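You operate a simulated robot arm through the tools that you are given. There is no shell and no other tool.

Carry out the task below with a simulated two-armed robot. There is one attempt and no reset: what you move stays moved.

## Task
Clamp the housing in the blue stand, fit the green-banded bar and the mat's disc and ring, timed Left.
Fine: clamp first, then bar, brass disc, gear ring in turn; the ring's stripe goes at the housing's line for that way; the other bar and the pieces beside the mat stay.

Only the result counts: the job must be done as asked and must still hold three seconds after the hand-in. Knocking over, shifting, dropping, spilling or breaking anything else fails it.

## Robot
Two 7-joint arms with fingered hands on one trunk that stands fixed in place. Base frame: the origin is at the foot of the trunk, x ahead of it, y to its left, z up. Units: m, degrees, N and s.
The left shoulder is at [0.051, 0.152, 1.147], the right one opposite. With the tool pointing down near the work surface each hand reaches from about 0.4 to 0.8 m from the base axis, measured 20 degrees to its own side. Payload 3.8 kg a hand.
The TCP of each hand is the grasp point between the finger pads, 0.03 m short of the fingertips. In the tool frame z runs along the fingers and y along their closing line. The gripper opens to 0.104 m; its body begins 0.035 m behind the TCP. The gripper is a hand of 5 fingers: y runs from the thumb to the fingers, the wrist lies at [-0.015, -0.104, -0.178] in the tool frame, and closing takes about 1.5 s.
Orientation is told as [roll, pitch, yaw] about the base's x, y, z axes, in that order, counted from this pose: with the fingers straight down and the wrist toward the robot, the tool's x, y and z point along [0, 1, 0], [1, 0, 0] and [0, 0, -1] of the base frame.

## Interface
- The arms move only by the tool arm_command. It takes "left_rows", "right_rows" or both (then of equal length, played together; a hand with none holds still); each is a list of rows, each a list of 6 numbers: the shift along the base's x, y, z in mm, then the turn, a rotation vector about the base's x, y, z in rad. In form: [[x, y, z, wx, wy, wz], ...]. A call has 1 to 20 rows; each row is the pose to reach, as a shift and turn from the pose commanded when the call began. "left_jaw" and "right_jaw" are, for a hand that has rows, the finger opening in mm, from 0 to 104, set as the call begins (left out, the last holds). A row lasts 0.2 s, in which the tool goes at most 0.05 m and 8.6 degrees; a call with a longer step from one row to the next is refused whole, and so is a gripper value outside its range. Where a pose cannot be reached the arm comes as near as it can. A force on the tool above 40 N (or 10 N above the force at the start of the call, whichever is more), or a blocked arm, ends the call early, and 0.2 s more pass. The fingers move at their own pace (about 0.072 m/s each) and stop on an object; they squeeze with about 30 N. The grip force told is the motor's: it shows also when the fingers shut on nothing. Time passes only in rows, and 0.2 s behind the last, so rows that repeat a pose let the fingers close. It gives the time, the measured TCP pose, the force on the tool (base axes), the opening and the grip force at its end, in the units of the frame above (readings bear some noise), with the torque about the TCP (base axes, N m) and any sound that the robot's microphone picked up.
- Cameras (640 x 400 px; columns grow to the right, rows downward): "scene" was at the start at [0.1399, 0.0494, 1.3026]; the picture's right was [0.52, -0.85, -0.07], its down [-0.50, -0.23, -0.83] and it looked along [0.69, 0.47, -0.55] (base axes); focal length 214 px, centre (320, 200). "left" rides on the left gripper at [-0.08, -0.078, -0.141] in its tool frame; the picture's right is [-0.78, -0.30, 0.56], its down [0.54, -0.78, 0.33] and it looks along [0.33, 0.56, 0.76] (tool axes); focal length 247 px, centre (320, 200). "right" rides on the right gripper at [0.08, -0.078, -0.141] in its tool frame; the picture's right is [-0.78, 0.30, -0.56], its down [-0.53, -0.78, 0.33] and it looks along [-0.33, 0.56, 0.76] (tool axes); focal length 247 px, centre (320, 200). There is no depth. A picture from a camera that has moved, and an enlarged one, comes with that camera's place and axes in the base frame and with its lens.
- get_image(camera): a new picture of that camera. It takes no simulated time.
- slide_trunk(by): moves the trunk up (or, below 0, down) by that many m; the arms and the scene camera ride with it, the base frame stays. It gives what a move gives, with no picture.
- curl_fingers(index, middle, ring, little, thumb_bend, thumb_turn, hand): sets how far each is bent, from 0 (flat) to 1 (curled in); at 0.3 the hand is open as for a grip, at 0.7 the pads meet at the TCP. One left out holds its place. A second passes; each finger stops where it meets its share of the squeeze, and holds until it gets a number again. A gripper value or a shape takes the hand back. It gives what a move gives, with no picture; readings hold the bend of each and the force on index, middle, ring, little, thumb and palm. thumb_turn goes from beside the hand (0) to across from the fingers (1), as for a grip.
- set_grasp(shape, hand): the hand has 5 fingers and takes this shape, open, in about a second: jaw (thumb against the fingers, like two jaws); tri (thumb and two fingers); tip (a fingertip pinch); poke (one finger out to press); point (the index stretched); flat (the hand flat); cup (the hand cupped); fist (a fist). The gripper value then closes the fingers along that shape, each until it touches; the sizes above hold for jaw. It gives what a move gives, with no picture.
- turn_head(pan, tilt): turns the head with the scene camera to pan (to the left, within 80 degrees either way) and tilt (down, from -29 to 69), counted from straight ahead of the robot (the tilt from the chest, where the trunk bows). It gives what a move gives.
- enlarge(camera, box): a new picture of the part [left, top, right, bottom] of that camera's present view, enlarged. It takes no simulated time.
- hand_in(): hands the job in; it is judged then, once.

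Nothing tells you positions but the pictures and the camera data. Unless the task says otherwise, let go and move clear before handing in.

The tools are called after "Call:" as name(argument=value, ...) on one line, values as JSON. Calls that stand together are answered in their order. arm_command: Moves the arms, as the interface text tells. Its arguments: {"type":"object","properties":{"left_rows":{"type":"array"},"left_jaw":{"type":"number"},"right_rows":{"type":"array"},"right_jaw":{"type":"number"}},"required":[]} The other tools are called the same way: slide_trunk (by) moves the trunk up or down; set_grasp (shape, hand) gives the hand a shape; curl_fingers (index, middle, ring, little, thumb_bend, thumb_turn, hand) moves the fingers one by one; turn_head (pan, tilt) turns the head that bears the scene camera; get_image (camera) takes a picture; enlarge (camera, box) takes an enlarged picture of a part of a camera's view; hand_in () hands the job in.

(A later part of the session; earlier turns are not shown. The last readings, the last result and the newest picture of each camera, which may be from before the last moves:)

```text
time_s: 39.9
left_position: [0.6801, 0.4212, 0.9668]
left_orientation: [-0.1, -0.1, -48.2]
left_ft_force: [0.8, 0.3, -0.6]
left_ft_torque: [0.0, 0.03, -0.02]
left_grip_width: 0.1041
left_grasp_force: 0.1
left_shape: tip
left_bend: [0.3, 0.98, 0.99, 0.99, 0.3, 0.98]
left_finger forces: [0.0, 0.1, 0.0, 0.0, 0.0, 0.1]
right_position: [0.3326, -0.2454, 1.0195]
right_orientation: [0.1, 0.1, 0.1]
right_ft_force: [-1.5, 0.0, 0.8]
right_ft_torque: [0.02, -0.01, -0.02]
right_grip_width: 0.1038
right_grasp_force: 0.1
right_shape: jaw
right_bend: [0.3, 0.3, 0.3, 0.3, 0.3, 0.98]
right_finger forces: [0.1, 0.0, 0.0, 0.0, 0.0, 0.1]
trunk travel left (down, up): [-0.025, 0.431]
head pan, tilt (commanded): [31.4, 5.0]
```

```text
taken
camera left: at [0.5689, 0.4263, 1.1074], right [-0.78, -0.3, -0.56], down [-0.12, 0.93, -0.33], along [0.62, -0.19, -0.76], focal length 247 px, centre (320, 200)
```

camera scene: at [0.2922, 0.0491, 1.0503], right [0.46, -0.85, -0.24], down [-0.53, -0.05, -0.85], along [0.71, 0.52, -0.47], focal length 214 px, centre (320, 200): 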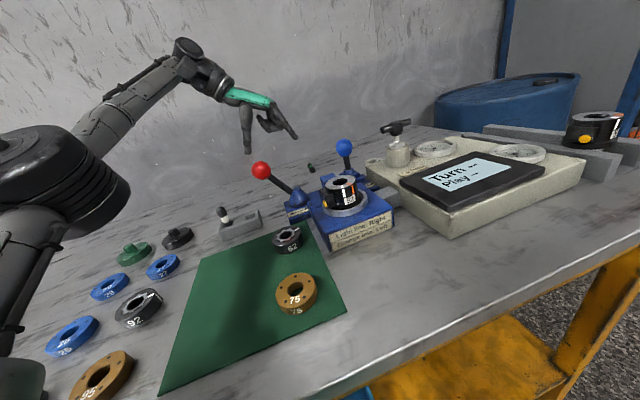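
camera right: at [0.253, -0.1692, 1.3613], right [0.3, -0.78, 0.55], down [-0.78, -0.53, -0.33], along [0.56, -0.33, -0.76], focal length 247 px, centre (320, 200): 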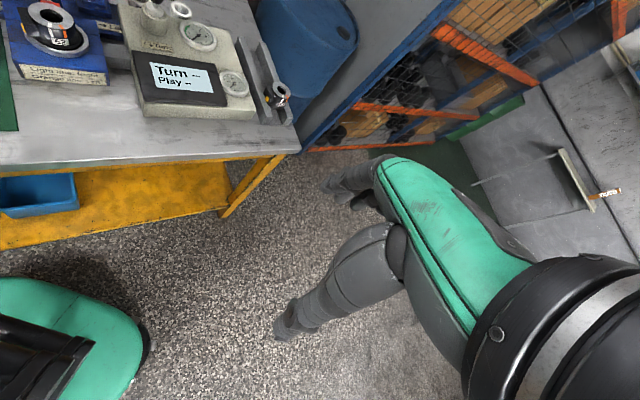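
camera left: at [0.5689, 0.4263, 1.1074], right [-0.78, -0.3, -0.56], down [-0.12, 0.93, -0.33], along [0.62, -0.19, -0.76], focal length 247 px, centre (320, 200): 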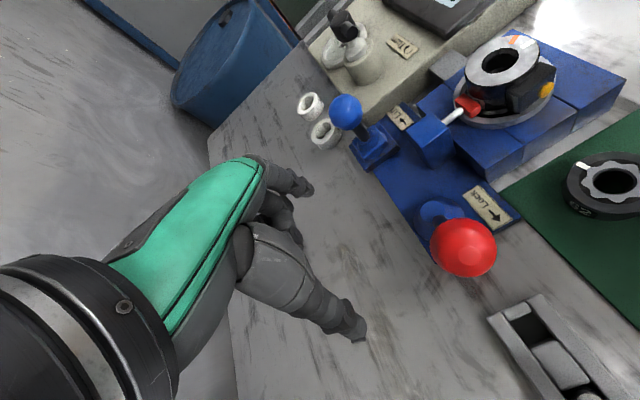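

The turn worked. Now I'll tilt the hand so the fingers slant along the bar, then look.

Call:
arm_command(left_rows=[[10, 0, 5, 0.093, -0.104, 0], [20, 0, 10, 0.186, -0.208, 0], [30, 0, 15, 0.279, -0.312, 0], [40, 0, 20, 0.372, -0.416, 0], [50, 0, 20, 0.4653, -0.5204, 0]])

Call:
get_image(camera="scene")

Call:
get_image(camera="left")

```text
time_s: 41.0
left_position: [0.7286, 0.4224, 0.9882]
left_orientation: [40.0, -0.3, -48.0]
left_ft_force: [0.7, 0.5, 0.2]
left_ft_torque: [-0.02, 0.0, 0.0]
left_grip_width: 0.1038
left_grasp_force: 0.0
left_shape: tip
left_bend: [0.3, 0.98, 0.99, 0.99, 0.3, 0.98]
left_finger forces: [0.1, 0.1, 0.0, 0.0, 0.0, 0.0]
right_position: [0.332, -0.2465, 1.0201]
right_orientation: [0.1, 0.1, 0.1]
right_ft_force: [-0.4, 0.7, 0.0]
right_ft_torque: [-0.02, 0.0, -0.02]
right_grip_width: 0.1038
right_grasp_force: 0.1
right_shape: jaw
right_bend: [0.3, 0.3, 0.3, 0.3, 0.3, 0.98]
right_finger forces: [0.0, 0.0, 0.0, 0.1, 0.1, 0.0]
trunk travel left (down, up): [-0.025, 0.431]
head pan, tilt (commanded): [31.4, 5.0]
```

```text
taken
camera scene: at [0.2917, 0.0494, 1.0505], right [0.46, -0.85, -0.24], down [-0.53, -0.05, -0.85], along [0.71, 0.52, -0.47], focal length 214 px, centre (320, 200)
```

scene: 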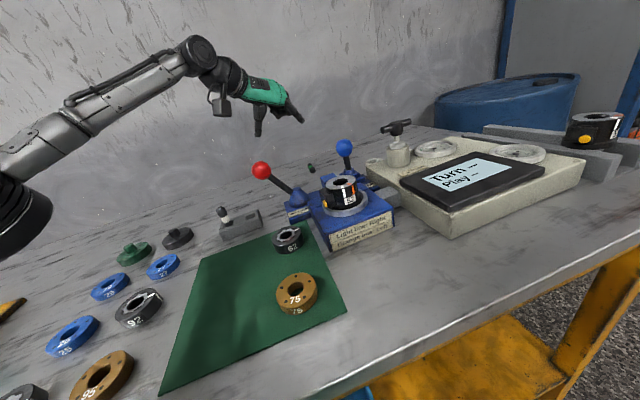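

```text
taken
camera left: at [0.5639, 0.3786, 1.0437], right [-0.37, 0.06, -0.93], down [-0.06, 0.99, 0.09], along [0.93, 0.08, -0.37], focal length 247 px, centre (320, 200)
```

left: 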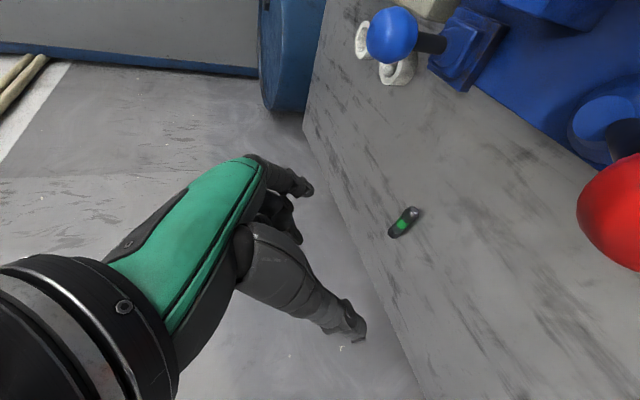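

The tilted pose works and the bar is clearly seen at about (0.841, 0.446). I'll narrow the pinch to 60 mm and come in above the bar.

Call:
arm_command(left_rows=[[25, 3, -15, 0, 0, 0], [50, 6, -35, 0, 0, 0], [75, 9, -55, 0, 0, 0], [98, 12, -75, 0, 0, 0], [98, 12, -88, 0, 0, 0], [98, 12, -88, 0, 0, 0]], left_jaw=60)

Call:
get_image(camera="left")

Call:
get_image(camera="scene")

```text
time_s: 42.5
left_position: [0.8284, 0.434, 0.8979]
left_orientation: [40.0, -0.2, -48.0]
left_ft_force: [0.8, -0.9, 0.1]
left_ft_torque: [0.0, -0.01, 0.02]
left_grip_width: 0.0602
left_grasp_force: 0.1
left_shape: tip
left_bend: [0.31, 0.98, 0.99, 0.99, 0.66, 1.0]
left_finger forces: [0.0, 0.0, 0.0, 0.1, 0.1, 0.1]
right_position: [0.3321, -0.2453, 1.02]
right_orientation: [0.1, 0.1, 0.1]
right_ft_force: [-0.3, -0.7, 0.6]
right_ft_torque: [0.0, 0.0, 0.03]
right_grip_width: 0.1037
right_grasp_force: 0.0
right_shape: jaw
right_bend: [0.3, 0.3, 0.3, 0.3, 0.3, 0.98]
right_finger forces: [0.1, 0.0, 0.1, 0.0, 0.0, 0.0]
trunk travel left (down, up): [-0.025, 0.431]
head pan, tilt (commanded): [31.4, 5.0]
```

```text
taken
camera left: at [0.6625, 0.3907, 0.9552], right [-0.37, 0.06, -0.93], down [-0.06, 0.99, 0.09], along [0.93, 0.08, -0.37], focal length 247 px, centre (320, 200)
```

left: 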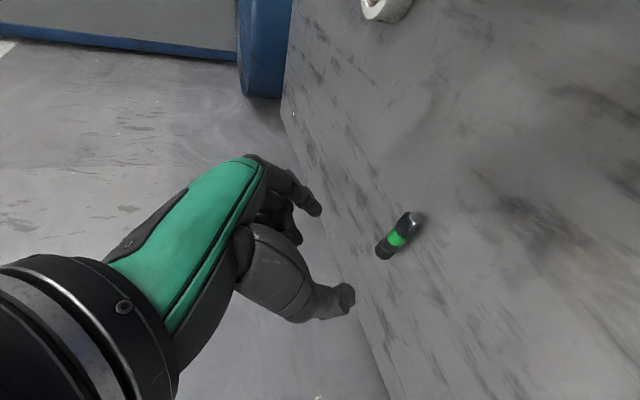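

```text
taken
camera scene: at [0.2919, 0.0491, 1.0505], right [0.46, -0.85, -0.24], down [-0.53, -0.05, -0.85], along [0.71, 0.52, -0.47], focal length 214 px, centre (320, 200)
```

scene: 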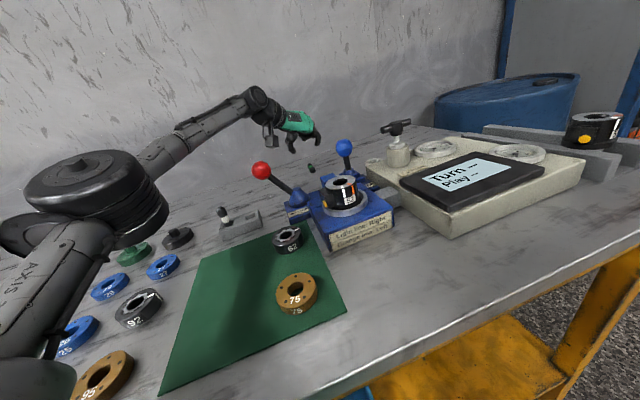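

I'm above the bar now. I'll zoom in to check its exact place and direction against the pinch axis.

Call:
enlarge(camera="left", box=[290, 180, 450, 300])

Call:
enlarge(camera="scene", box=[250, 100, 350, 190])

```text
3.33 times, centred on (370, 240) of left
camera zoom: at [0.6625, 0.3907, 0.9552], right [-0.37, 0.06, -0.93], down [-0.06, 0.99, 0.09], along [0.93, 0.08, -0.37], focal length 823 px, centre (153, 67)
```

zoom: 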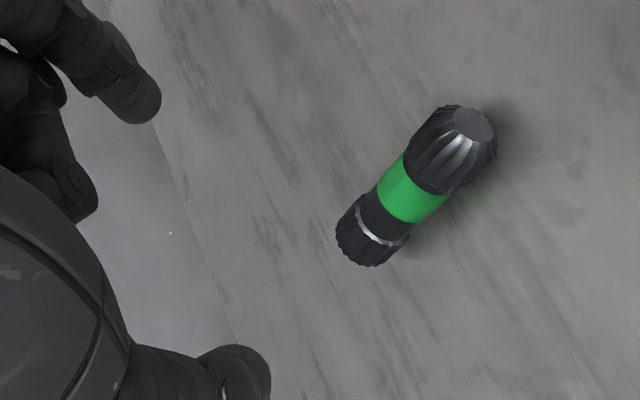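

```text
4.44 times, centred on (300, 145) of scene
camera zoom: at [0.2919, 0.0491, 1.0505], right [0.46, -0.85, -0.24], down [-0.53, -0.05, -0.85], along [0.71, 0.52, -0.47], focal length 953 px, centre (409, 444)
```

zoom: 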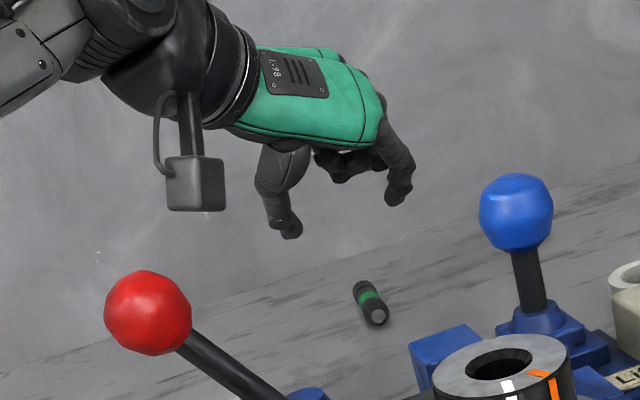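

The bar's band is at about (0.841, 0.446) and its axis matches the hand's slant within a degree. I'll descend close to the table and check once more.

Call:
arm_command(left_rows=[[1, 2, -15, 0, 0, 0], [1, 2, -30, 0, 0, 0], [1, 2, -45, 0, 0, 0], [1, 2, -58, 0, 0, 0], [1, 2, -62, 0, 0, 0]])

Call:
enlarge(camera="left", box=[250, 170, 410, 310])

Call:
get_image(camera="scene")

Call:
enlarge(camera="scene", box=[250, 120, 350, 210])

```text
time_s: 43.6
left_position: [0.8292, 0.4355, 0.8368]
left_orientation: [40.0, -0.2, -47.9]
left_ft_force: [0.2, 0.2, 0.1]
left_ft_torque: [0.01, 0.01, -0.02]
left_grip_width: 0.0606
left_grasp_force: 0.1
left_shape: tip
left_bend: [0.31, 0.98, 0.99, 0.99, 0.66, 1.0]
left_finger forces: [0.0, 0.0, 0.0, 0.1, 0.1, 0.1]
right_position: [0.3321, -0.2453, 1.0195]
right_orientation: [0.0, 0.0, 0.2]
right_ft_force: [-0.3, 0.2, 0.3]
right_ft_torque: [-0.01, 0.01, -0.04]
right_grip_width: 0.1039
right_grasp_force: 0.2
right_shape: jaw
right_bend: [0.3, 0.3, 0.3, 0.3, 0.3, 0.98]
right_finger forces: [0.0, 0.0, 0.1, 0.1, 0.0, 0.0]
trunk travel left (down, up): [-0.025, 0.431]
head pan, tilt (commanded): [31.4, 5.0]
```

```text
2.86 times, centred on (330, 240) of left
camera zoom: at [0.6638, 0.3923, 0.8935], right [-0.37, 0.06, -0.93], down [-0.06, 0.99, 0.09], along [0.93, 0.08, -0.37], focal length 706 px, centre (291, 86)
```

zoom: 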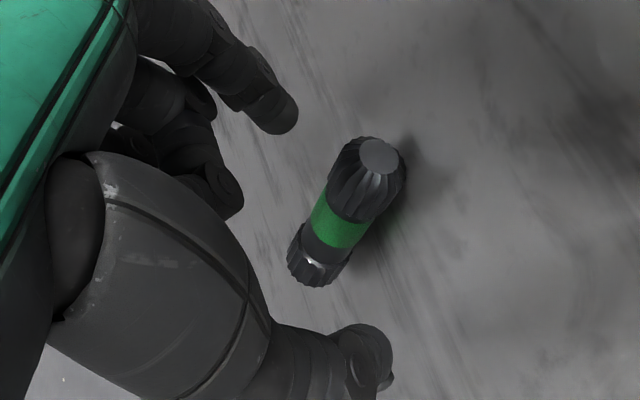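

```text
taken
camera scene: at [0.2918, 0.0493, 1.0505], right [0.46, -0.85, -0.24], down [-0.53, -0.05, -0.85], along [0.71, 0.52, -0.47], focal length 214 px, centre (320, 200)
```

scene: 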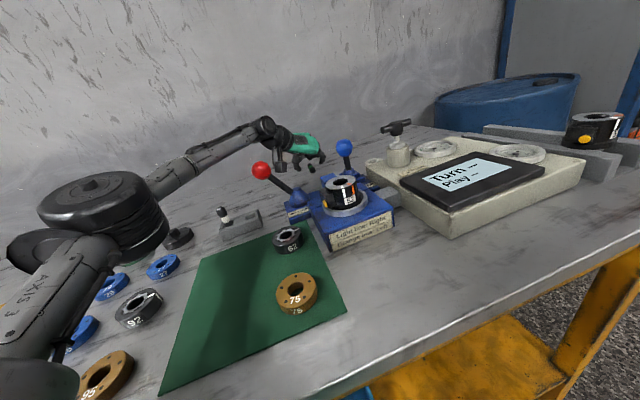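

```text
4.44 times, centred on (300, 165) of scene
camera zoom: at [0.2918, 0.0493, 1.0505], right [0.46, -0.85, -0.24], down [-0.53, -0.05, -0.85], along [0.71, 0.52, -0.47], focal length 953 px, centre (409, 356)
```

zoom: 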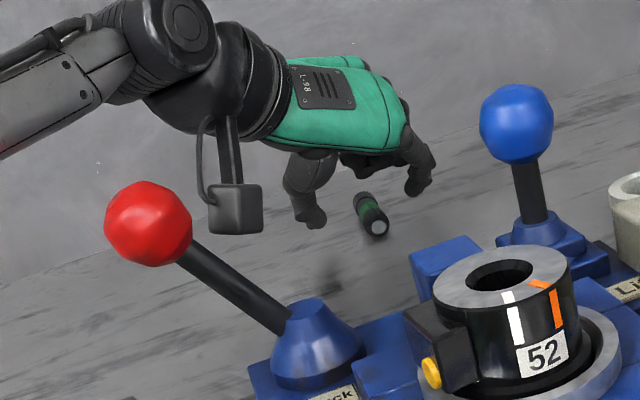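

Everything lines up. I'll lower the last 9 mm and close the pinch on the green band.

Call:
arm_command(left_rows=[[0, 0, -5, 0, 0, 0], [0, 0, -9, 0, 0, 0], [0, 0, -9, 0, 0, 0]])

Call:
enlarge(camera="left", box=[250, 170, 410, 310])

Call:
enlarge(camera="scene", box=[290, 140, 350, 190])

```text
time_s: 44.5
left_position: [0.83, 0.4365, 0.8278]
left_orientation: [39.9, -0.2, -48.0]
left_ft_force: [0.0, 0.4, 0.6]
left_ft_torque: [-0.03, 0.05, -0.02]
left_grip_width: 0.0603
left_grasp_force: 0.1
left_shape: tip
left_bend: [0.31, 0.98, 0.99, 0.99, 0.66, 1.0]
left_finger forces: [0.0, 0.1, 0.1, 0.0, 0.0, 0.0]
right_position: [0.3312, -0.2465, 1.0199]
right_orientation: [0.1, 0.0, 0.1]
right_ft_force: [-0.7, -0.1, 0.1]
right_ft_torque: [0.01, -0.01, 0.0]
right_grip_width: 0.1035
right_grasp_force: 0.0
right_shape: jaw
right_bend: [0.3, 0.3, 0.3, 0.3, 0.3, 0.98]
right_finger forces: [0.0, 0.0, 0.0, 0.1, 0.1, 0.1]
trunk travel left (down, up): [-0.025, 0.431]
head pan, tilt (commanded): [31.4, 5.0]
```

```text
2.86 times, centred on (330, 240) of left
camera zoom: at [0.6643, 0.3926, 0.8844], right [-0.37, 0.06, -0.93], down [-0.06, 0.99, 0.09], along [0.93, 0.08, -0.37], focal length 706 px, centre (291, 86)
```

zoom: 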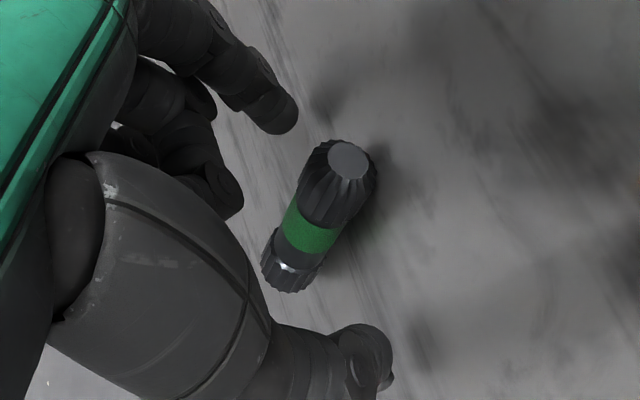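

```text
8.00 times, centred on (320, 165) of scene
camera zoom: at [0.2918, 0.0493, 1.0506], right [0.46, -0.85, -0.24], down [-0.53, -0.05, -0.85], along [0.71, 0.52, -0.47], focal length 1716 px, centre (320, 480)
```

zoom: 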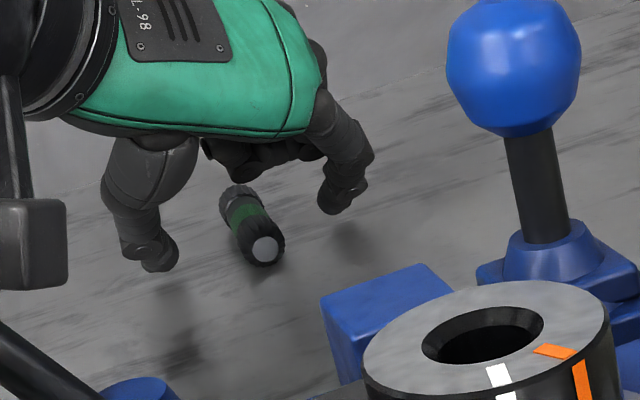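

Fingertips are just above the table with the bar midway between them. I'll lower 3 mm more and close gently.

Call:
arm_command(left_rows=[[0, 0, -3, 0, 0, 0], [0, 0, -3, 0, 0, 0], [0, 0, -3, 0, 0, 0], [0, 0, -3, 0, 0, 0], [0, 0, -3, 0, 0, 0], [0, 0, -3, 0, 0, 0]], left_jaw=24)

Call:
enlarge(camera="left", box=[250, 170, 410, 310])

Call:
enlarge(camera="scene", box=[290, 140, 350, 190])

```text
time_s: 45.9
left_position: [0.8289, 0.4358, 0.8257]
left_orientation: [39.9, -0.3, -48.0]
left_ft_force: [1.7, -1.3, 1.8]
left_ft_torque: [-0.01, -0.1, -0.02]
left_grip_width: 0.0195
left_grasp_force: 30.1
left_shape: tip
left_bend: [0.73, 1.0, 1.0, 1.0, 0.77, 1.0]
left_finger forces: [27.2, 0.1, 0.1, 0.0, 24.3, 0.0]
right_position: [0.3316, -0.2466, 1.0212]
right_orientation: [0.1, 0.0, 0.1]
right_ft_force: [-1.0, -0.2, 0.0]
right_ft_torque: [-0.01, -0.01, -0.01]
right_grip_width: 0.1037
right_grasp_force: 0.0
right_shape: jaw
right_bend: [0.3, 0.3, 0.3, 0.3, 0.3, 0.98]
right_finger forces: [0.0, 0.1, 0.1, 0.0, 0.0, 0.0]
trunk travel left (down, up): [-0.025, 0.431]
head pan, tilt (commanded): [31.4, 5.0]
```

```text
2.86 times, centred on (330, 240) of left
camera zoom: at [0.664, 0.392, 0.8818], right [-0.37, 0.06, -0.93], down [-0.06, 0.99, 0.09], along [0.93, 0.08, -0.37], focal length 706 px, centre (291, 86)
```

zoom: 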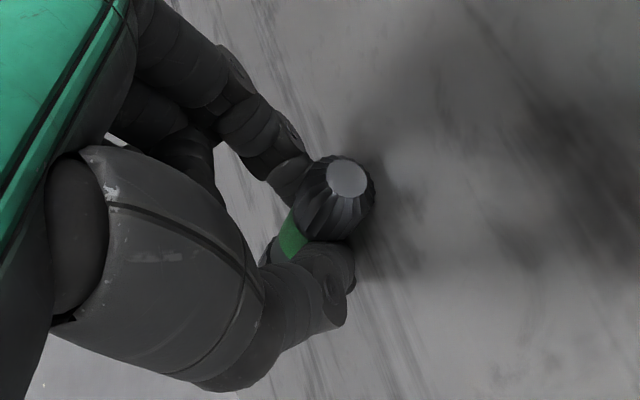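

```text
8.00 times, centred on (320, 165) of scene
camera zoom: at [0.2916, 0.049, 1.0506], right [0.46, -0.85, -0.24], down [-0.53, -0.05, -0.85], along [0.71, 0.52, -0.47], focal length 1716 px, centre (320, 480)
```

zoom: 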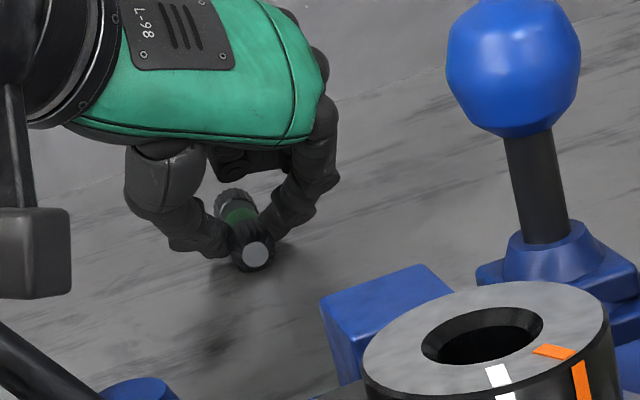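

The pinch holds the bar (27 N and 24 N). I'll lift very slowly by a few centimetres and check it stays.

Call:
arm_command(left_rows=[[0, 0, 3, 0, 0, 0], [0, 0, 6, 0, 0, 0], [0, 0, 10, 0, 0, 0], [0, 0, 15, 0, 0, 0], [0, 0, 20, 0, 0, 0]])

Call:
enlarge(camera="left", box=[250, 170, 410, 310])

Call:
enlarge(camera="scene", box=[290, 140, 350, 190])

```text
time_s: 47.0
left_position: [0.8302, 0.4347, 0.8444]
left_orientation: [39.9, -0.2, -48.0]
left_ft_force: [-0.5, -0.7, -0.6]
left_ft_torque: [0.01, 0.01, -0.02]
left_grip_width: 0.0192
left_grasp_force: 29.8
left_shape: tip
left_bend: [0.73, 1.0, 1.0, 1.0, 0.77, 1.0]
left_finger forces: [24.9, 0.0, 0.0, 0.0, 24.7, 0.0]
right_position: [0.3319, -0.2458, 1.0199]
right_orientation: [0.1, 0.0, 0.1]
right_ft_force: [-0.8, -0.2, 0.7]
right_ft_torque: [0.0, -0.01, -0.02]
right_grip_width: 0.1038
right_grasp_force: 0.0
right_shape: jaw
right_bend: [0.3, 0.3, 0.3, 0.3, 0.3, 0.98]
right_finger forces: [0.1, 0.0, 0.1, 0.1, 0.0, 0.0]
trunk travel left (down, up): [-0.025, 0.431]
head pan, tilt (commanded): [31.4, 5.0]
```

```text
2.86 times, centred on (330, 240) of left
camera zoom: at [0.6643, 0.3922, 0.9015], right [-0.37, 0.06, -0.93], down [-0.06, 0.99, 0.09], along [0.93, 0.08, -0.37], focal length 706 px, centre (291, 86)
```

zoom: 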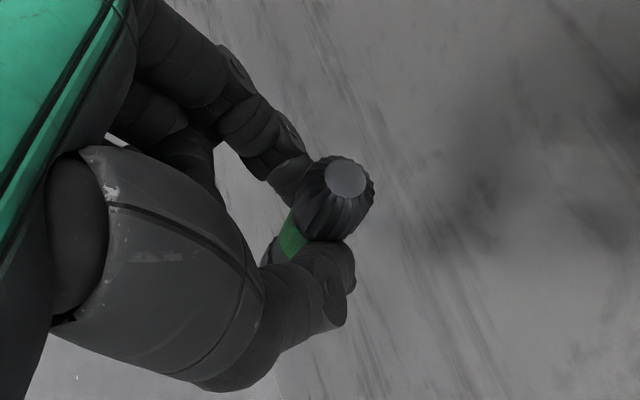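

```text
8.00 times, centred on (320, 165) of scene
camera zoom: at [0.2918, 0.0493, 1.0505], right [0.46, -0.85, -0.24], down [-0.53, -0.05, -0.85], along [0.71, 0.52, -0.47], focal length 1716 px, centre (320, 480)
```

zoom: 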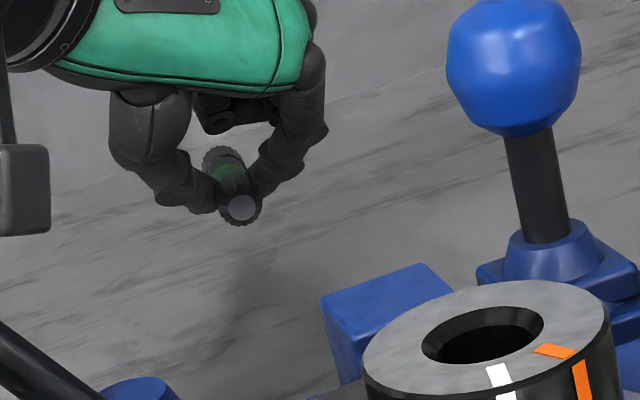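

The bar is held and stays level in the hand. I'll bring it back the way I came, slowly, then square the hand up.

Call:
arm_command(left_rows=[[0, 0, 10, 0, 0, 0], [0, 0, 25, 0, 0, 0], [0, 0, 45, 0, 0, 0], [-15, -2, 65, 0, 0, 0], [-35, -4, 85, 0, 0, 0], [-55, -6, 105, 0, 0, 0], [-75, -9, 125, 0, 0, 0], [-95, -12, 143, 0, 0, 0]])

Call:
arm_command(left_rows=[[-4, 0, 0, -0.047, 0.052, 0], [-8, 0, 0, -0.094, 0.104, 0], [-12, 0, 0, -0.141, 0.156, 0], [-16, 0, 0, -0.188, 0.208, 0], [-20, 0, 0, -0.235, 0.26, 0], [-24, 0, 0, -0.282, 0.312, 0], [-28, 0, 0, -0.329, 0.364, 0], [-32, 0, 0, -0.376, 0.416, 0], [-36, 0, 0, -0.423, 0.468, 0], [-40, 0, 0, -0.467, 0.5187, 0]])

Call:
get_image(camera="left")

Call:
get_image(camera="scene")

```text
time_s: 48.9
left_position: [0.7334, 0.4229, 0.9883]
left_orientation: [40.0, -0.2, -48.0]
left_ft_force: [-0.2, 0.0, -1.0]
left_ft_torque: [-0.01, 0.05, -0.04]
left_grip_width: 0.019
left_grasp_force: 30.0
left_shape: tip
left_bend: [0.73, 1.0, 1.0, 1.0, 0.77, 1.0]
left_finger forces: [24.7, 0.0, 0.0, 0.0, 24.8, 0.1]
right_position: [0.3299, -0.2459, 1.0204]
right_orientation: [0.1, 0.0, 0.1]
right_ft_force: [0.5, -0.5, 0.6]
right_ft_torque: [0.04, 0.0, 0.0]
right_grip_width: 0.1037
right_grasp_force: 0.0
right_shape: jaw
right_bend: [0.3, 0.3, 0.3, 0.3, 0.3, 0.98]
right_finger forces: [0.0, 0.0, 0.0, 0.0, 0.1, 0.1]
trunk travel left (down, up): [-0.025, 0.431]
head pan, tilt (commanded): [31.4, 5.0]
```

```text
time_s: 51.0
left_position: [0.697, 0.4239, 0.9875]
left_orientation: [3.9, -0.2, -47.9]
left_ft_force: [-0.3, 0.2, -0.9]
left_ft_torque: [0.01, -0.01, 0.02]
left_grip_width: 0.0192
left_grasp_force: 30.2
left_shape: tip
left_bend: [0.73, 1.0, 1.0, 1.0, 0.77, 1.0]
left_finger forces: [24.7, 0.0, 0.1, 0.0, 24.7, 0.0]
left hand out of reach, approached as far as the arm can: row 10
right_position: [0.3307, -0.2466, 1.0202]
right_orientation: [0.1, 0.0, 0.1]
right_ft_force: [-0.5, 0.9, -0.6]
right_ft_torque: [-0.03, 0.0, -0.02]
right_grip_width: 0.1037
right_grasp_force: 0.0
right_shape: jaw
right_bend: [0.3, 0.3, 0.3, 0.3, 0.3, 0.98]
right_finger forces: [0.0, 0.0, 0.0, 0.0, 0.0, 0.1]
trunk travel left (down, up): [-0.025, 0.431]
head pan, tilt (commanded): [31.4, 5.0]
```

```text
taken
camera left: at [0.578, 0.4219, 1.1226], right [-0.74, -0.28, -0.61], down [-0.11, 0.95, -0.3], along [0.66, -0.16, -0.73], focal length 247 px, centre (320, 200)
```

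left: 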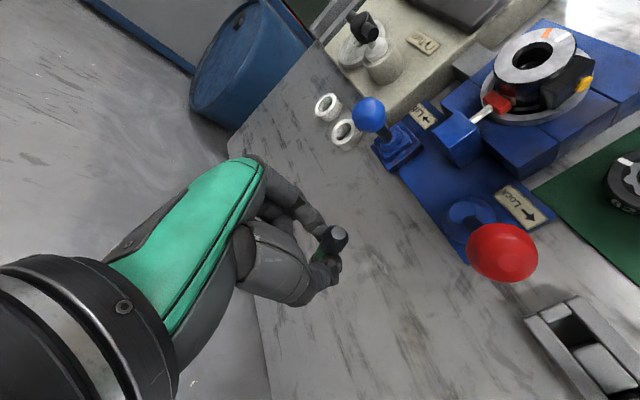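

```text
taken
camera scene: at [0.2916, 0.0497, 1.0506], right [0.46, -0.85, -0.24], down [-0.53, -0.05, -0.85], along [0.71, 0.52, -0.47], focal length 214 px, centre (320, 200)
```

scene: 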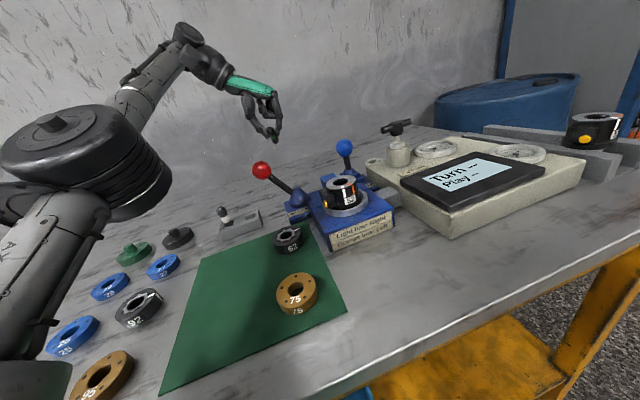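

Good, the bar is still secure. I'll come back toward the stand's left side, turning the hand to yaw about 5 degrees, slowly.

Call:
arm_command(left_rows=[[-5, -3, 15, 0, 0, 0.05], [-14, -10, 30, 0, 0, 0.12], [-25, -17, 42, 0, 0, 0.2], [-37, -24, 50, 0, 0, 0.28], [-49, -31, 55, 0, 0, 0.36], [-61, -38, 58, 0, 0, 0.44], [-73, -45, 60, 0, 0, 0.52], [-85, -52, 60, 0, 0, 0.6], [-97, -59, 60, 0, 0, 0.68], [-109, -66, 60, 0, 0, 0.76], [-121, -74, 60, 0, 0, 0.84], [-137, -84, 60, 0, 0, 0.925]])

Call:
slide_trunk(by=0.1)

Call:
get_image(camera="left")

Call:
get_image(camera="scene")

```text
time_s: 53.6
left_position: [0.5601, 0.339, 1.0478]
left_orientation: [3.9, -0.3, 5.3]
left_ft_force: [0.3, 0.5, -0.6]
left_ft_torque: [-0.04, -0.02, -0.03]
left_grip_width: 0.0191
left_grasp_force: 30.4
left_shape: tip
left_bend: [0.73, 1.0, 1.0, 1.0, 0.77, 1.0]
left_finger forces: [24.7, 0.0, 0.0, 0.1, 24.8, 0.0]
right_position: [0.3306, -0.2473, 1.021]
right_orientation: [0.1, 0.0, 0.1]
right_ft_force: [0.5, 0.1, -0.3]
right_ft_torque: [-0.02, -0.01, 0.01]
right_grip_width: 0.104
right_grasp_force: 0.0
right_shape: jaw
right_bend: [0.3, 0.3, 0.3, 0.3, 0.3, 0.98]
right_finger forces: [0.1, 0.0, 0.0, 0.0, 0.1, 0.2]
trunk travel left (down, up): [-0.025, 0.431]
head pan, tilt (commanded): [31.4, 5.0]
```

```text
time_s: 55.0
left_position: [0.5612, 0.3403, 1.1471]
left_orientation: [3.9, -0.3, 5.3]
left_ft_force: [0.5, 0.0, -1.6]
left_ft_torque: [-0.03, 0.03, 0.02]
left_grip_width: 0.0192
left_grasp_force: 29.6
left_shape: tip
left_bend: [0.73, 1.0, 1.0, 1.0, 0.77, 1.0]
left_finger forces: [24.7, 0.0, 0.0, 0.0, 24.6, 0.0]
right_position: [0.3332, -0.2456, 1.1198]
right_orientation: [0.0, 0.1, 0.1]
right_ft_force: [0.1, -0.6, 0.4]
right_ft_torque: [0.0, 0.0, 0.0]
right_grip_width: 0.1038
right_grasp_force: 0.1
right_shape: jaw
right_bend: [0.3, 0.3, 0.3, 0.3, 0.3, 0.98]
right_finger forces: [0.0, 0.1, 0.0, 0.0, 0.0, 0.0]
trunk travel left (down, up): [-0.125, 0.331]
head pan, tilt (commanded): [31.4, 5.0]
```

```text
taken
camera left: at [0.4921, 0.2434, 1.2817], right [-0.23, -0.76, -0.61], down [-0.82, 0.48, -0.3], along [0.52, 0.43, -0.73], focal length 247 px, centre (320, 200)
```

left: 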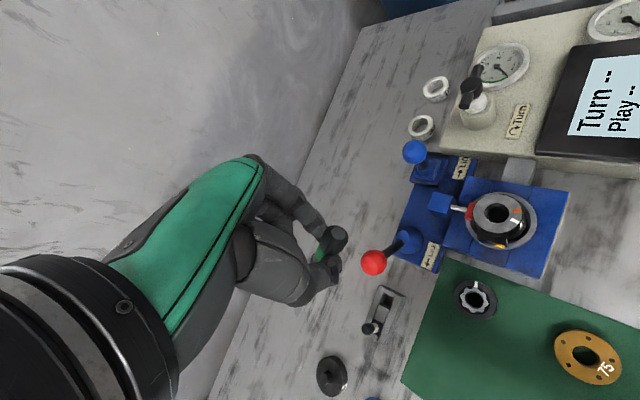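

```text
taken
camera scene: at [0.2119, 0.0494, 1.2062], right [0.5, -0.85, -0.15], down [-0.35, -0.05, -0.93], along [0.79, 0.52, -0.32], focal length 214 px, centre (320, 200)
```

scene: 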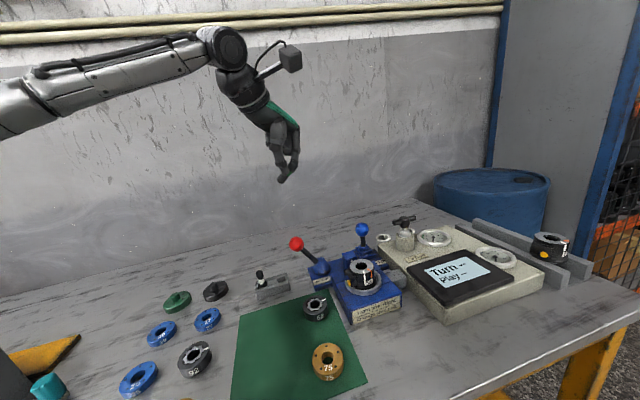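

Now I'll tilt the hand the other way about the closing line so the bar turns upright with its tail down.

Call:
turn_head(pan=28, tilt=18)

Call:
arm_command(left_rows=[[0, -3, 0, -0.078, -0.007, 0], [0, -6, 0, -0.156, -0.0145, 0], [0, -9, 0, -0.234, -0.0217, 0], [0, -12, 0, -0.312, -0.029, 0], [0, -15, 0, -0.39, -0.0362, 0], [0, -18, 0, -0.468, -0.0434, 0], [0, -21, 0, -0.546, -0.0507, 0], [0, -24, 0, -0.624, -0.0579, 0], [0, -27, 0, -0.702, -0.0651, 0], [0, -30, 0, -0.78, -0.0724, 0], [0, -33, 0, -0.858, -0.0796, 0], [0, -36, 0, -0.9367, -0.0869, 0]])

Call:
get_image(camera="left")

Call:
get_image(camera="scene")

```text
time_s: 55.7
left_position: [0.5607, 0.3407, 1.1482]
left_orientation: [3.9, -0.3, 5.2]
left_ft_force: [-0.1, -0.1, -1.4]
left_ft_torque: [0.03, 0.0, 0.02]
left_grip_width: 0.0194
left_grasp_force: 30.5
left_shape: tip
left_bend: [0.73, 1.0, 1.0, 1.0, 0.77, 1.0]
left_finger forces: [24.7, 0.1, 0.1, 0.0, 24.7, 0.0]
right_position: [0.3317, -0.2449, 1.1195]
right_orientation: [0.1, 0.0, 0.1]
right_ft_force: [-0.4, 0.4, -0.7]
right_ft_torque: [0.0, -0.02, -0.02]
right_grip_width: 0.1038
right_grasp_force: 0.0
right_shape: jaw
right_bend: [0.3, 0.3, 0.3, 0.3, 0.3, 0.98]
right_finger forces: [0.0, 0.1, 0.0, 0.0, 0.1, 0.0]
trunk travel left (down, up): [-0.125, 0.331]
head pan, tilt (commanded): [28.0, 18.0]
```

```text
time_s: 58.3
left_position: [0.5623, 0.3035, 1.1486]
left_orientation: [-50.1, -0.2, 5.5]
left_ft_force: [0.4, 0.6, -0.8]
left_ft_torque: [0.06, 0.05, 0.04]
left_grip_width: 0.0193
left_grasp_force: 30.5
left_shape: tip
left_bend: [0.73, 1.0, 1.0, 1.0, 0.77, 1.0]
left_finger forces: [24.7, 0.0, 0.1, 0.0, 24.8, 0.0]
right_position: [0.3313, -0.2455, 1.1196]
right_orientation: [0.1, 0.0, 0.0]
right_ft_force: [-0.5, -0.2, 0.0]
right_ft_torque: [0.0, -0.04, 0.01]
right_grip_width: 0.1036
right_grasp_force: 0.2
right_shape: jaw
right_bend: [0.3, 0.3, 0.3, 0.3, 0.3, 0.98]
right_finger forces: [0.0, 0.0, 0.0, 0.1, 0.0, 0.0]
trunk travel left (down, up): [-0.125, 0.331]
head pan, tilt (commanded): [28.0, 18.0]
```

```text
taken
camera left: at [0.478, 0.3531, 1.2997], right [-0.21, -0.95, 0.24], down [-0.78, 0.01, -0.63], along [0.59, -0.31, -0.74], focal length 247 px, centre (320, 200)
```

left: 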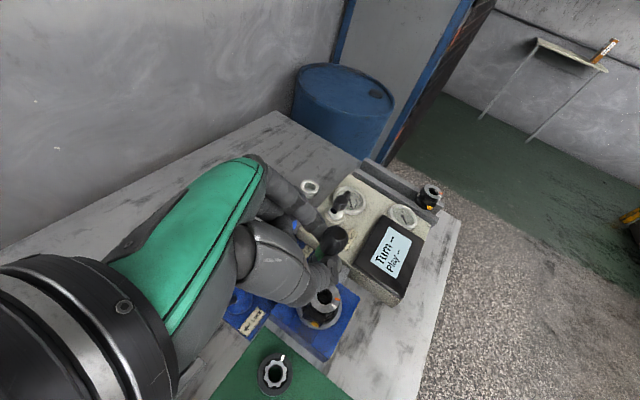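

```text
taken
camera scene: at [0.209, 0.0456, 1.1851], right [0.45, -0.88, -0.13], down [-0.53, -0.15, -0.84], along [0.72, 0.45, -0.53], focal length 214 px, centre (320, 200)
```

scene: 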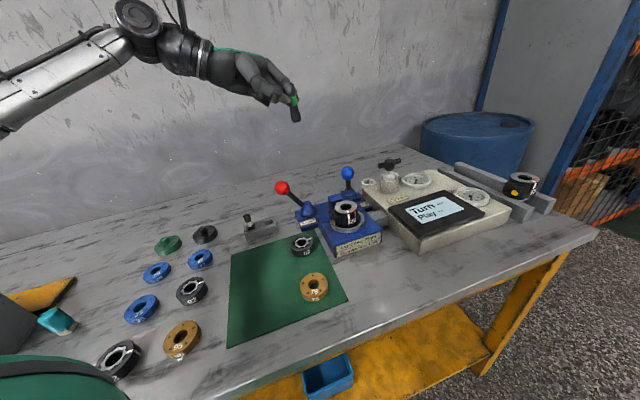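

The bar appears upright in the hand; I'll zoom in to see which end points down and how plumb it is.

Call:
enlarge(camera="scene", box=[255, 75, 335, 135])

Call:
enlarge(camera="left", box=[260, 180, 400, 320])

```text
6.67 times, centred on (295, 105) of scene
camera zoom: at [0.209, 0.0456, 1.1851], right [0.45, -0.88, -0.13], down [-0.53, -0.15, -0.84], along [0.72, 0.45, -0.53], focal length 1430 px, centre (487, 833)
```

zoom: 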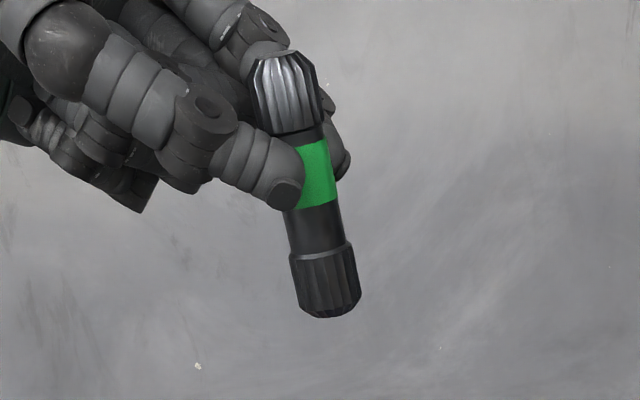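

```text
2.86 times, centred on (330, 250) of left
camera zoom: at [0.478, 0.3531, 1.2997], right [-0.21, -0.95, 0.24], down [-0.78, 0.01, -0.63], along [0.59, -0.31, -0.74], focal length 706 px, centre (291, 57)
```

zoom: 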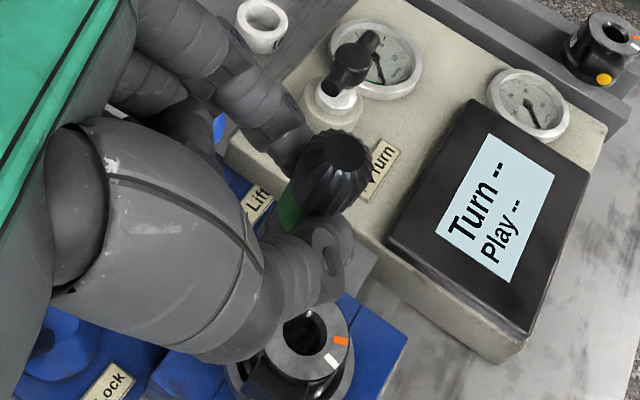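

The bar hangs plumb, tail end down, head up, gripped at the band. I'll carry it over the housing bore, stopping about 3 cm above it to check alignment.

Call:
arm_command(left_rows=[[5, -10, -15, 0, 0, 0], [10, -20, -30, 0, 0, 0], [15, -32, -50, 0, 0, 0], [20, -44, -70, 0, 0, 0], [24, -56, -95, 0, 0, 0], [28, -66, -120, 0, 0, 0], [30, -73, -145, 0, 0, 0], [30, -73, -165, 0, 0, 0], [30, -73, -165, 0, 0, 0]])

Call:
get_image(camera="scene")

Call:
get_image(camera="left")

Call:
enlarge(camera="scene", box=[310, 150, 390, 230])

```text
time_s: 60.3
left_position: [0.5913, 0.2299, 0.9826]
left_orientation: [-50.0, -0.3, 5.4]
left_ft_force: [-0.3, -0.4, -1.3]
left_ft_torque: [0.02, -0.01, -0.01]
left_grip_width: 0.0192
left_grasp_force: 29.8
left_shape: tip
left_bend: [0.73, 1.0, 1.0, 1.0, 0.77, 1.0]
left_finger forces: [24.8, 0.0, 0.1, 0.0, 24.8, 0.1]
right_position: [0.3313, -0.2449, 1.1202]
right_orientation: [0.1, 0.1, 0.1]
right_ft_force: [0.3, -0.2, 0.5]
right_ft_torque: [-0.02, 0.01, 0.01]
right_grip_width: 0.1037
right_grasp_force: 0.0
right_shape: jaw
right_bend: [0.3, 0.3, 0.3, 0.3, 0.3, 0.98]
right_finger forces: [0.0, 0.1, 0.0, 0.0, 0.0, 0.0]
trunk travel left (down, up): [-0.125, 0.331]
head pan, tilt (commanded): [28.0, 18.0]
```

```text
taken
camera scene: at [0.2088, 0.0451, 1.1852], right [0.45, -0.88, -0.13], down [-0.53, -0.15, -0.84], along [0.72, 0.45, -0.53], focal length 214 px, centre (320, 200)
```

scene: 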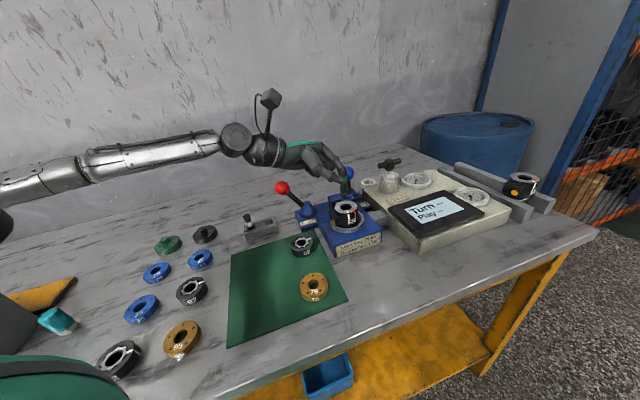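

```text
taken
camera left: at [0.5078, 0.2794, 1.1349], right [-0.21, -0.95, 0.23], down [-0.78, 0.01, -0.63], along [0.59, -0.31, -0.74], focal length 247 px, centre (320, 200)
```

left: 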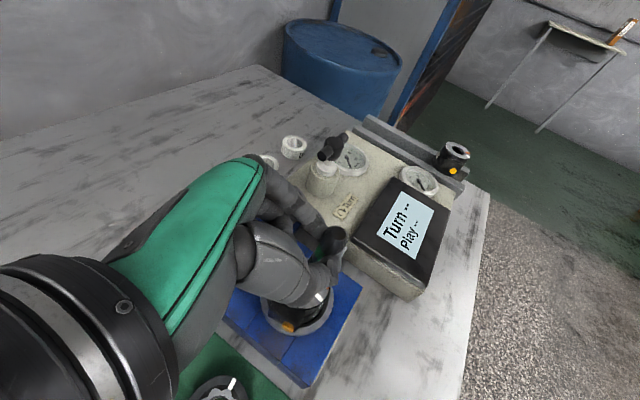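

```text
5.00 times, centred on (350, 190) of scene
camera zoom: at [0.2088, 0.0451, 1.1852], right [0.45, -0.88, -0.13], down [-0.53, -0.15, -0.84], along [0.72, 0.45, -0.53], focal length 1072 px, centre (170, 250)
```

zoom: 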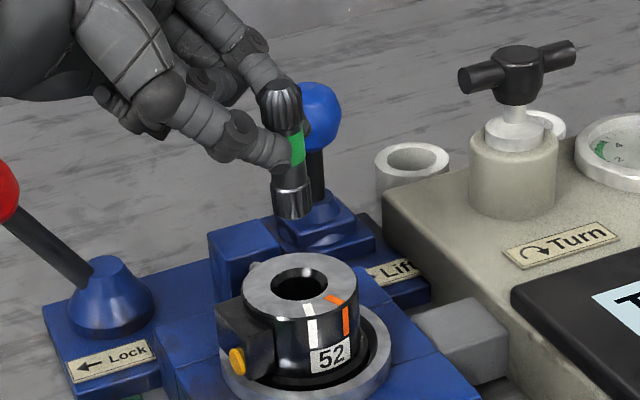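

The bar is lined up laterally with the bore. I'll nudge 2 mm and lower until the tail is just above the rim, then check again.

Call:
arm_command(left_rows=[[2, 1, -8, 0, 0, 0], [2, 1, -16, 0, 0, 0], [2, 1, -24, 0, 0, 0], [2, 1, -32, 0, 0, 0], [2, 1, -36, 0, 0, 0]])

Call:
enlarge(camera="scene", box=[325, 170, 375, 220])

Call:
enlarge(camera="left", box=[260, 200, 400, 340])

```text
time_s: 61.5
left_position: [0.5918, 0.2311, 0.9473]
left_orientation: [-50.0, -0.3, 5.5]
left_ft_force: [0.2, 0.7, -1.3]
left_ft_torque: [0.05, -0.02, 0.0]
left_grip_width: 0.019
left_grasp_force: 29.5
left_shape: tip
left_bend: [0.73, 1.0, 1.0, 1.0, 0.77, 1.0]
left_finger forces: [24.8, 0.0, 0.0, 0.0, 24.8, 0.0]
right_position: [0.3322, -0.2466, 1.1203]
right_orientation: [0.0, -0.1, 0.0]
right_ft_force: [0.0, -0.3, 0.0]
right_ft_torque: [0.02, 0.0, -0.05]
right_grip_width: 0.1038
right_grasp_force: 0.0
right_shape: jaw
right_bend: [0.3, 0.3, 0.3, 0.3, 0.3, 0.98]
right_finger forces: [0.1, 0.0, 0.0, 0.0, 0.1, 0.0]
trunk travel left (down, up): [-0.125, 0.331]
head pan, tilt (commanded): [28.0, 18.0]
```

```text
8.00 times, centred on (350, 195) of scene
camera zoom: at [0.2089, 0.0453, 1.1851], right [0.45, -0.88, -0.13], down [-0.53, -0.15, -0.84], along [0.72, 0.45, -0.53], focal length 1716 px, centre (80, 240)
```

zoom: 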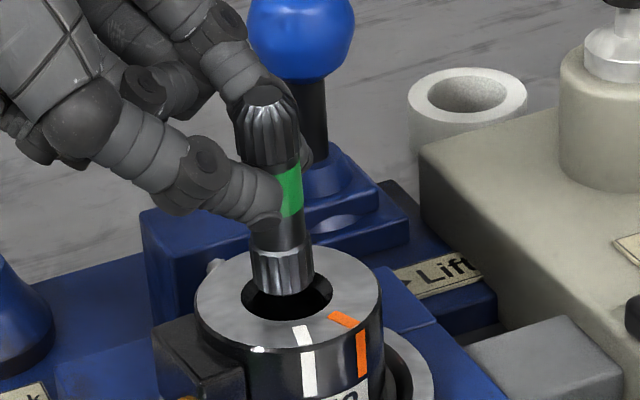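

```text
2.86 times, centred on (330, 270) of left
camera zoom: at [0.5084, 0.2802, 1.0987], right [-0.21, -0.95, 0.23], down [-0.78, 0.01, -0.63], along [0.59, -0.31, -0.74], focal length 706 px, centre (291, 0)
```

zoom: 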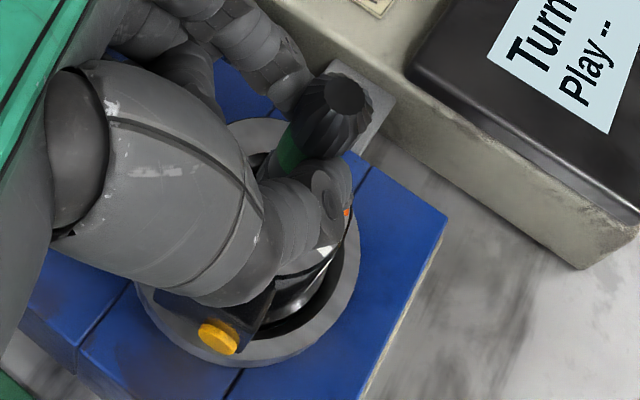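

The tail is over the bore; the cameras suggest it's still a few millimetres short in x. I'll shift 4 mm and lower in small steps, watching the force.

Call:
arm_command(left_rows=[[2, 1, 0, 0, 0, 0], [4, 1.5, 0, 0, 0, 0], [4, 1.5, -3, 0, 0, 0], [4, 1.5, -6, 0, 0, 0], [4, 1.5, -9, 0, 0, 0], [4, 1.5, -12, 0, 0, 0]])

Call:
enlarge(camera="scene", box=[325, 170, 375, 220])

Call:
enlarge(camera="left", box=[260, 200, 400, 340])

```text
time_s: 62.9
left_position: [0.5978, 0.2326, 0.9347]
left_orientation: [-50.0, -0.3, 5.5]
left_ft_force: [-0.3, -0.2, -0.9]
left_ft_torque: [0.0, 0.02, -0.02]
left_grip_width: 0.019
left_grasp_force: 29.9
left_shape: tip
left_bend: [0.73, 1.0, 1.0, 1.0, 0.77, 1.0]
left_finger forces: [24.8, 0.1, 0.0, 0.0, 24.8, 0.0]
right_position: [0.3312, -0.246, 1.1202]
right_orientation: [0.3, 0.0, 0.1]
right_ft_force: [0.7, -0.1, 0.2]
right_ft_torque: [-0.05, -0.03, 0.01]
right_grip_width: 0.1037
right_grasp_force: 0.0
right_shape: jaw
right_bend: [0.3, 0.3, 0.3, 0.3, 0.3, 0.98]
right_finger forces: [0.0, 0.1, 0.1, 0.0, 0.1, 0.0]
trunk travel left (down, up): [-0.125, 0.331]
head pan, tilt (commanded): [28.0, 18.0]
```

```text
8.00 times, centred on (350, 195) of scene
camera zoom: at [0.209, 0.0453, 1.1851], right [0.45, -0.88, -0.13], down [-0.53, -0.15, -0.84], along [0.72, 0.45, -0.53], focal length 1716 px, centre (80, 240)
```

zoom: 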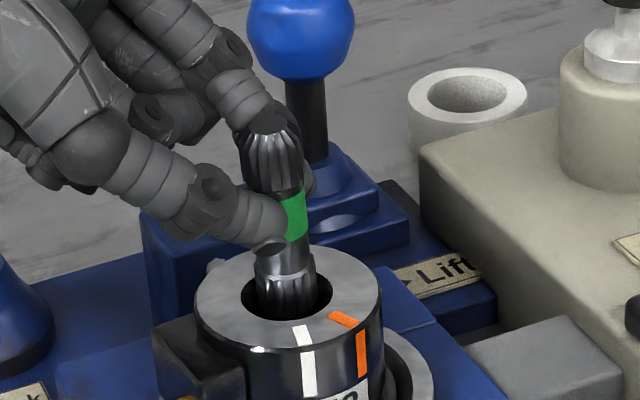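

```text
2.86 times, centred on (330, 270) of left
camera zoom: at [0.5137, 0.2818, 1.0865], right [-0.21, -0.95, 0.24], down [-0.78, 0.01, -0.63], along [0.59, -0.31, -0.74], focal length 706 px, centre (291, 0)
```

zoom: 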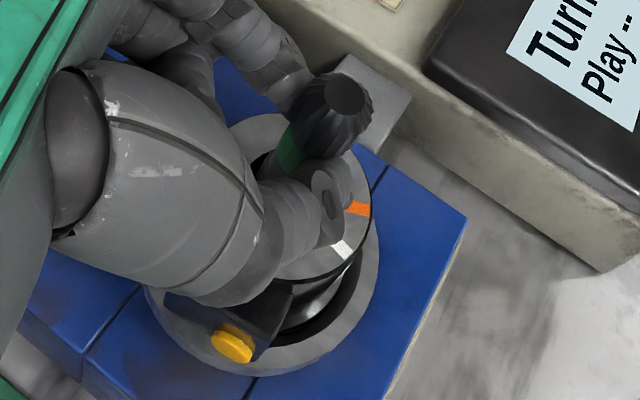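

No contact so far and the tail seems to be entering the bore. I'll continue down in small steps.

Call:
arm_command(left_rows=[[0, 0, -3, 0, 0, 0], [0, 0, -6, 0, 0, 0], [0, 0, -9, 0, 0, 0]])

Call:
enlarge(camera="scene", box=[325, 170, 375, 220])

```text
time_s: 63.7
left_position: [0.5972, 0.2325, 0.9258]
left_orientation: [-50.1, -0.3, 5.5]
left_ft_force: [0.3, 0.5, -1.1]
left_ft_torque: [0.03, 0.04, 0.0]
left_grip_width: 0.0189
left_grasp_force: 29.9
left_shape: tip
left_bend: [0.73, 1.0, 1.0, 1.0, 0.77, 1.0]
left_finger forces: [24.8, 0.1, 0.0, 0.0, 24.7, 0.1]
right_position: [0.3311, -0.2456, 1.1196]
right_orientation: [0.1, 0.0, 0.0]
right_ft_force: [0.1, -0.6, 0.0]
right_ft_torque: [0.0, 0.04, -0.01]
right_grip_width: 0.1036
right_grasp_force: 0.0
right_shape: jaw
right_bend: [0.3, 0.3, 0.3, 0.3, 0.3, 0.98]
right_finger forces: [0.0, 0.1, 0.0, 0.0, 0.0, 0.1]
trunk travel left (down, up): [-0.125, 0.331]
head pan, tilt (commanded): [28.0, 18.0]
```

```text
8.00 times, centred on (350, 195) of scene
camera zoom: at [0.209, 0.0453, 1.1851], right [0.45, -0.88, -0.13], down [-0.53, -0.15, -0.84], along [0.72, 0.45, -0.53], focal length 1716 px, centre (80, 240)
```

zoom: 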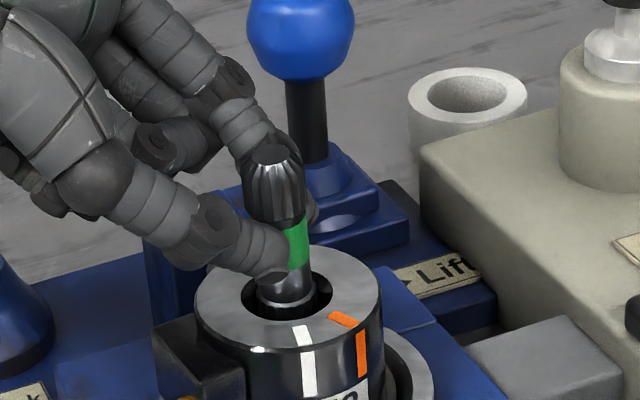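

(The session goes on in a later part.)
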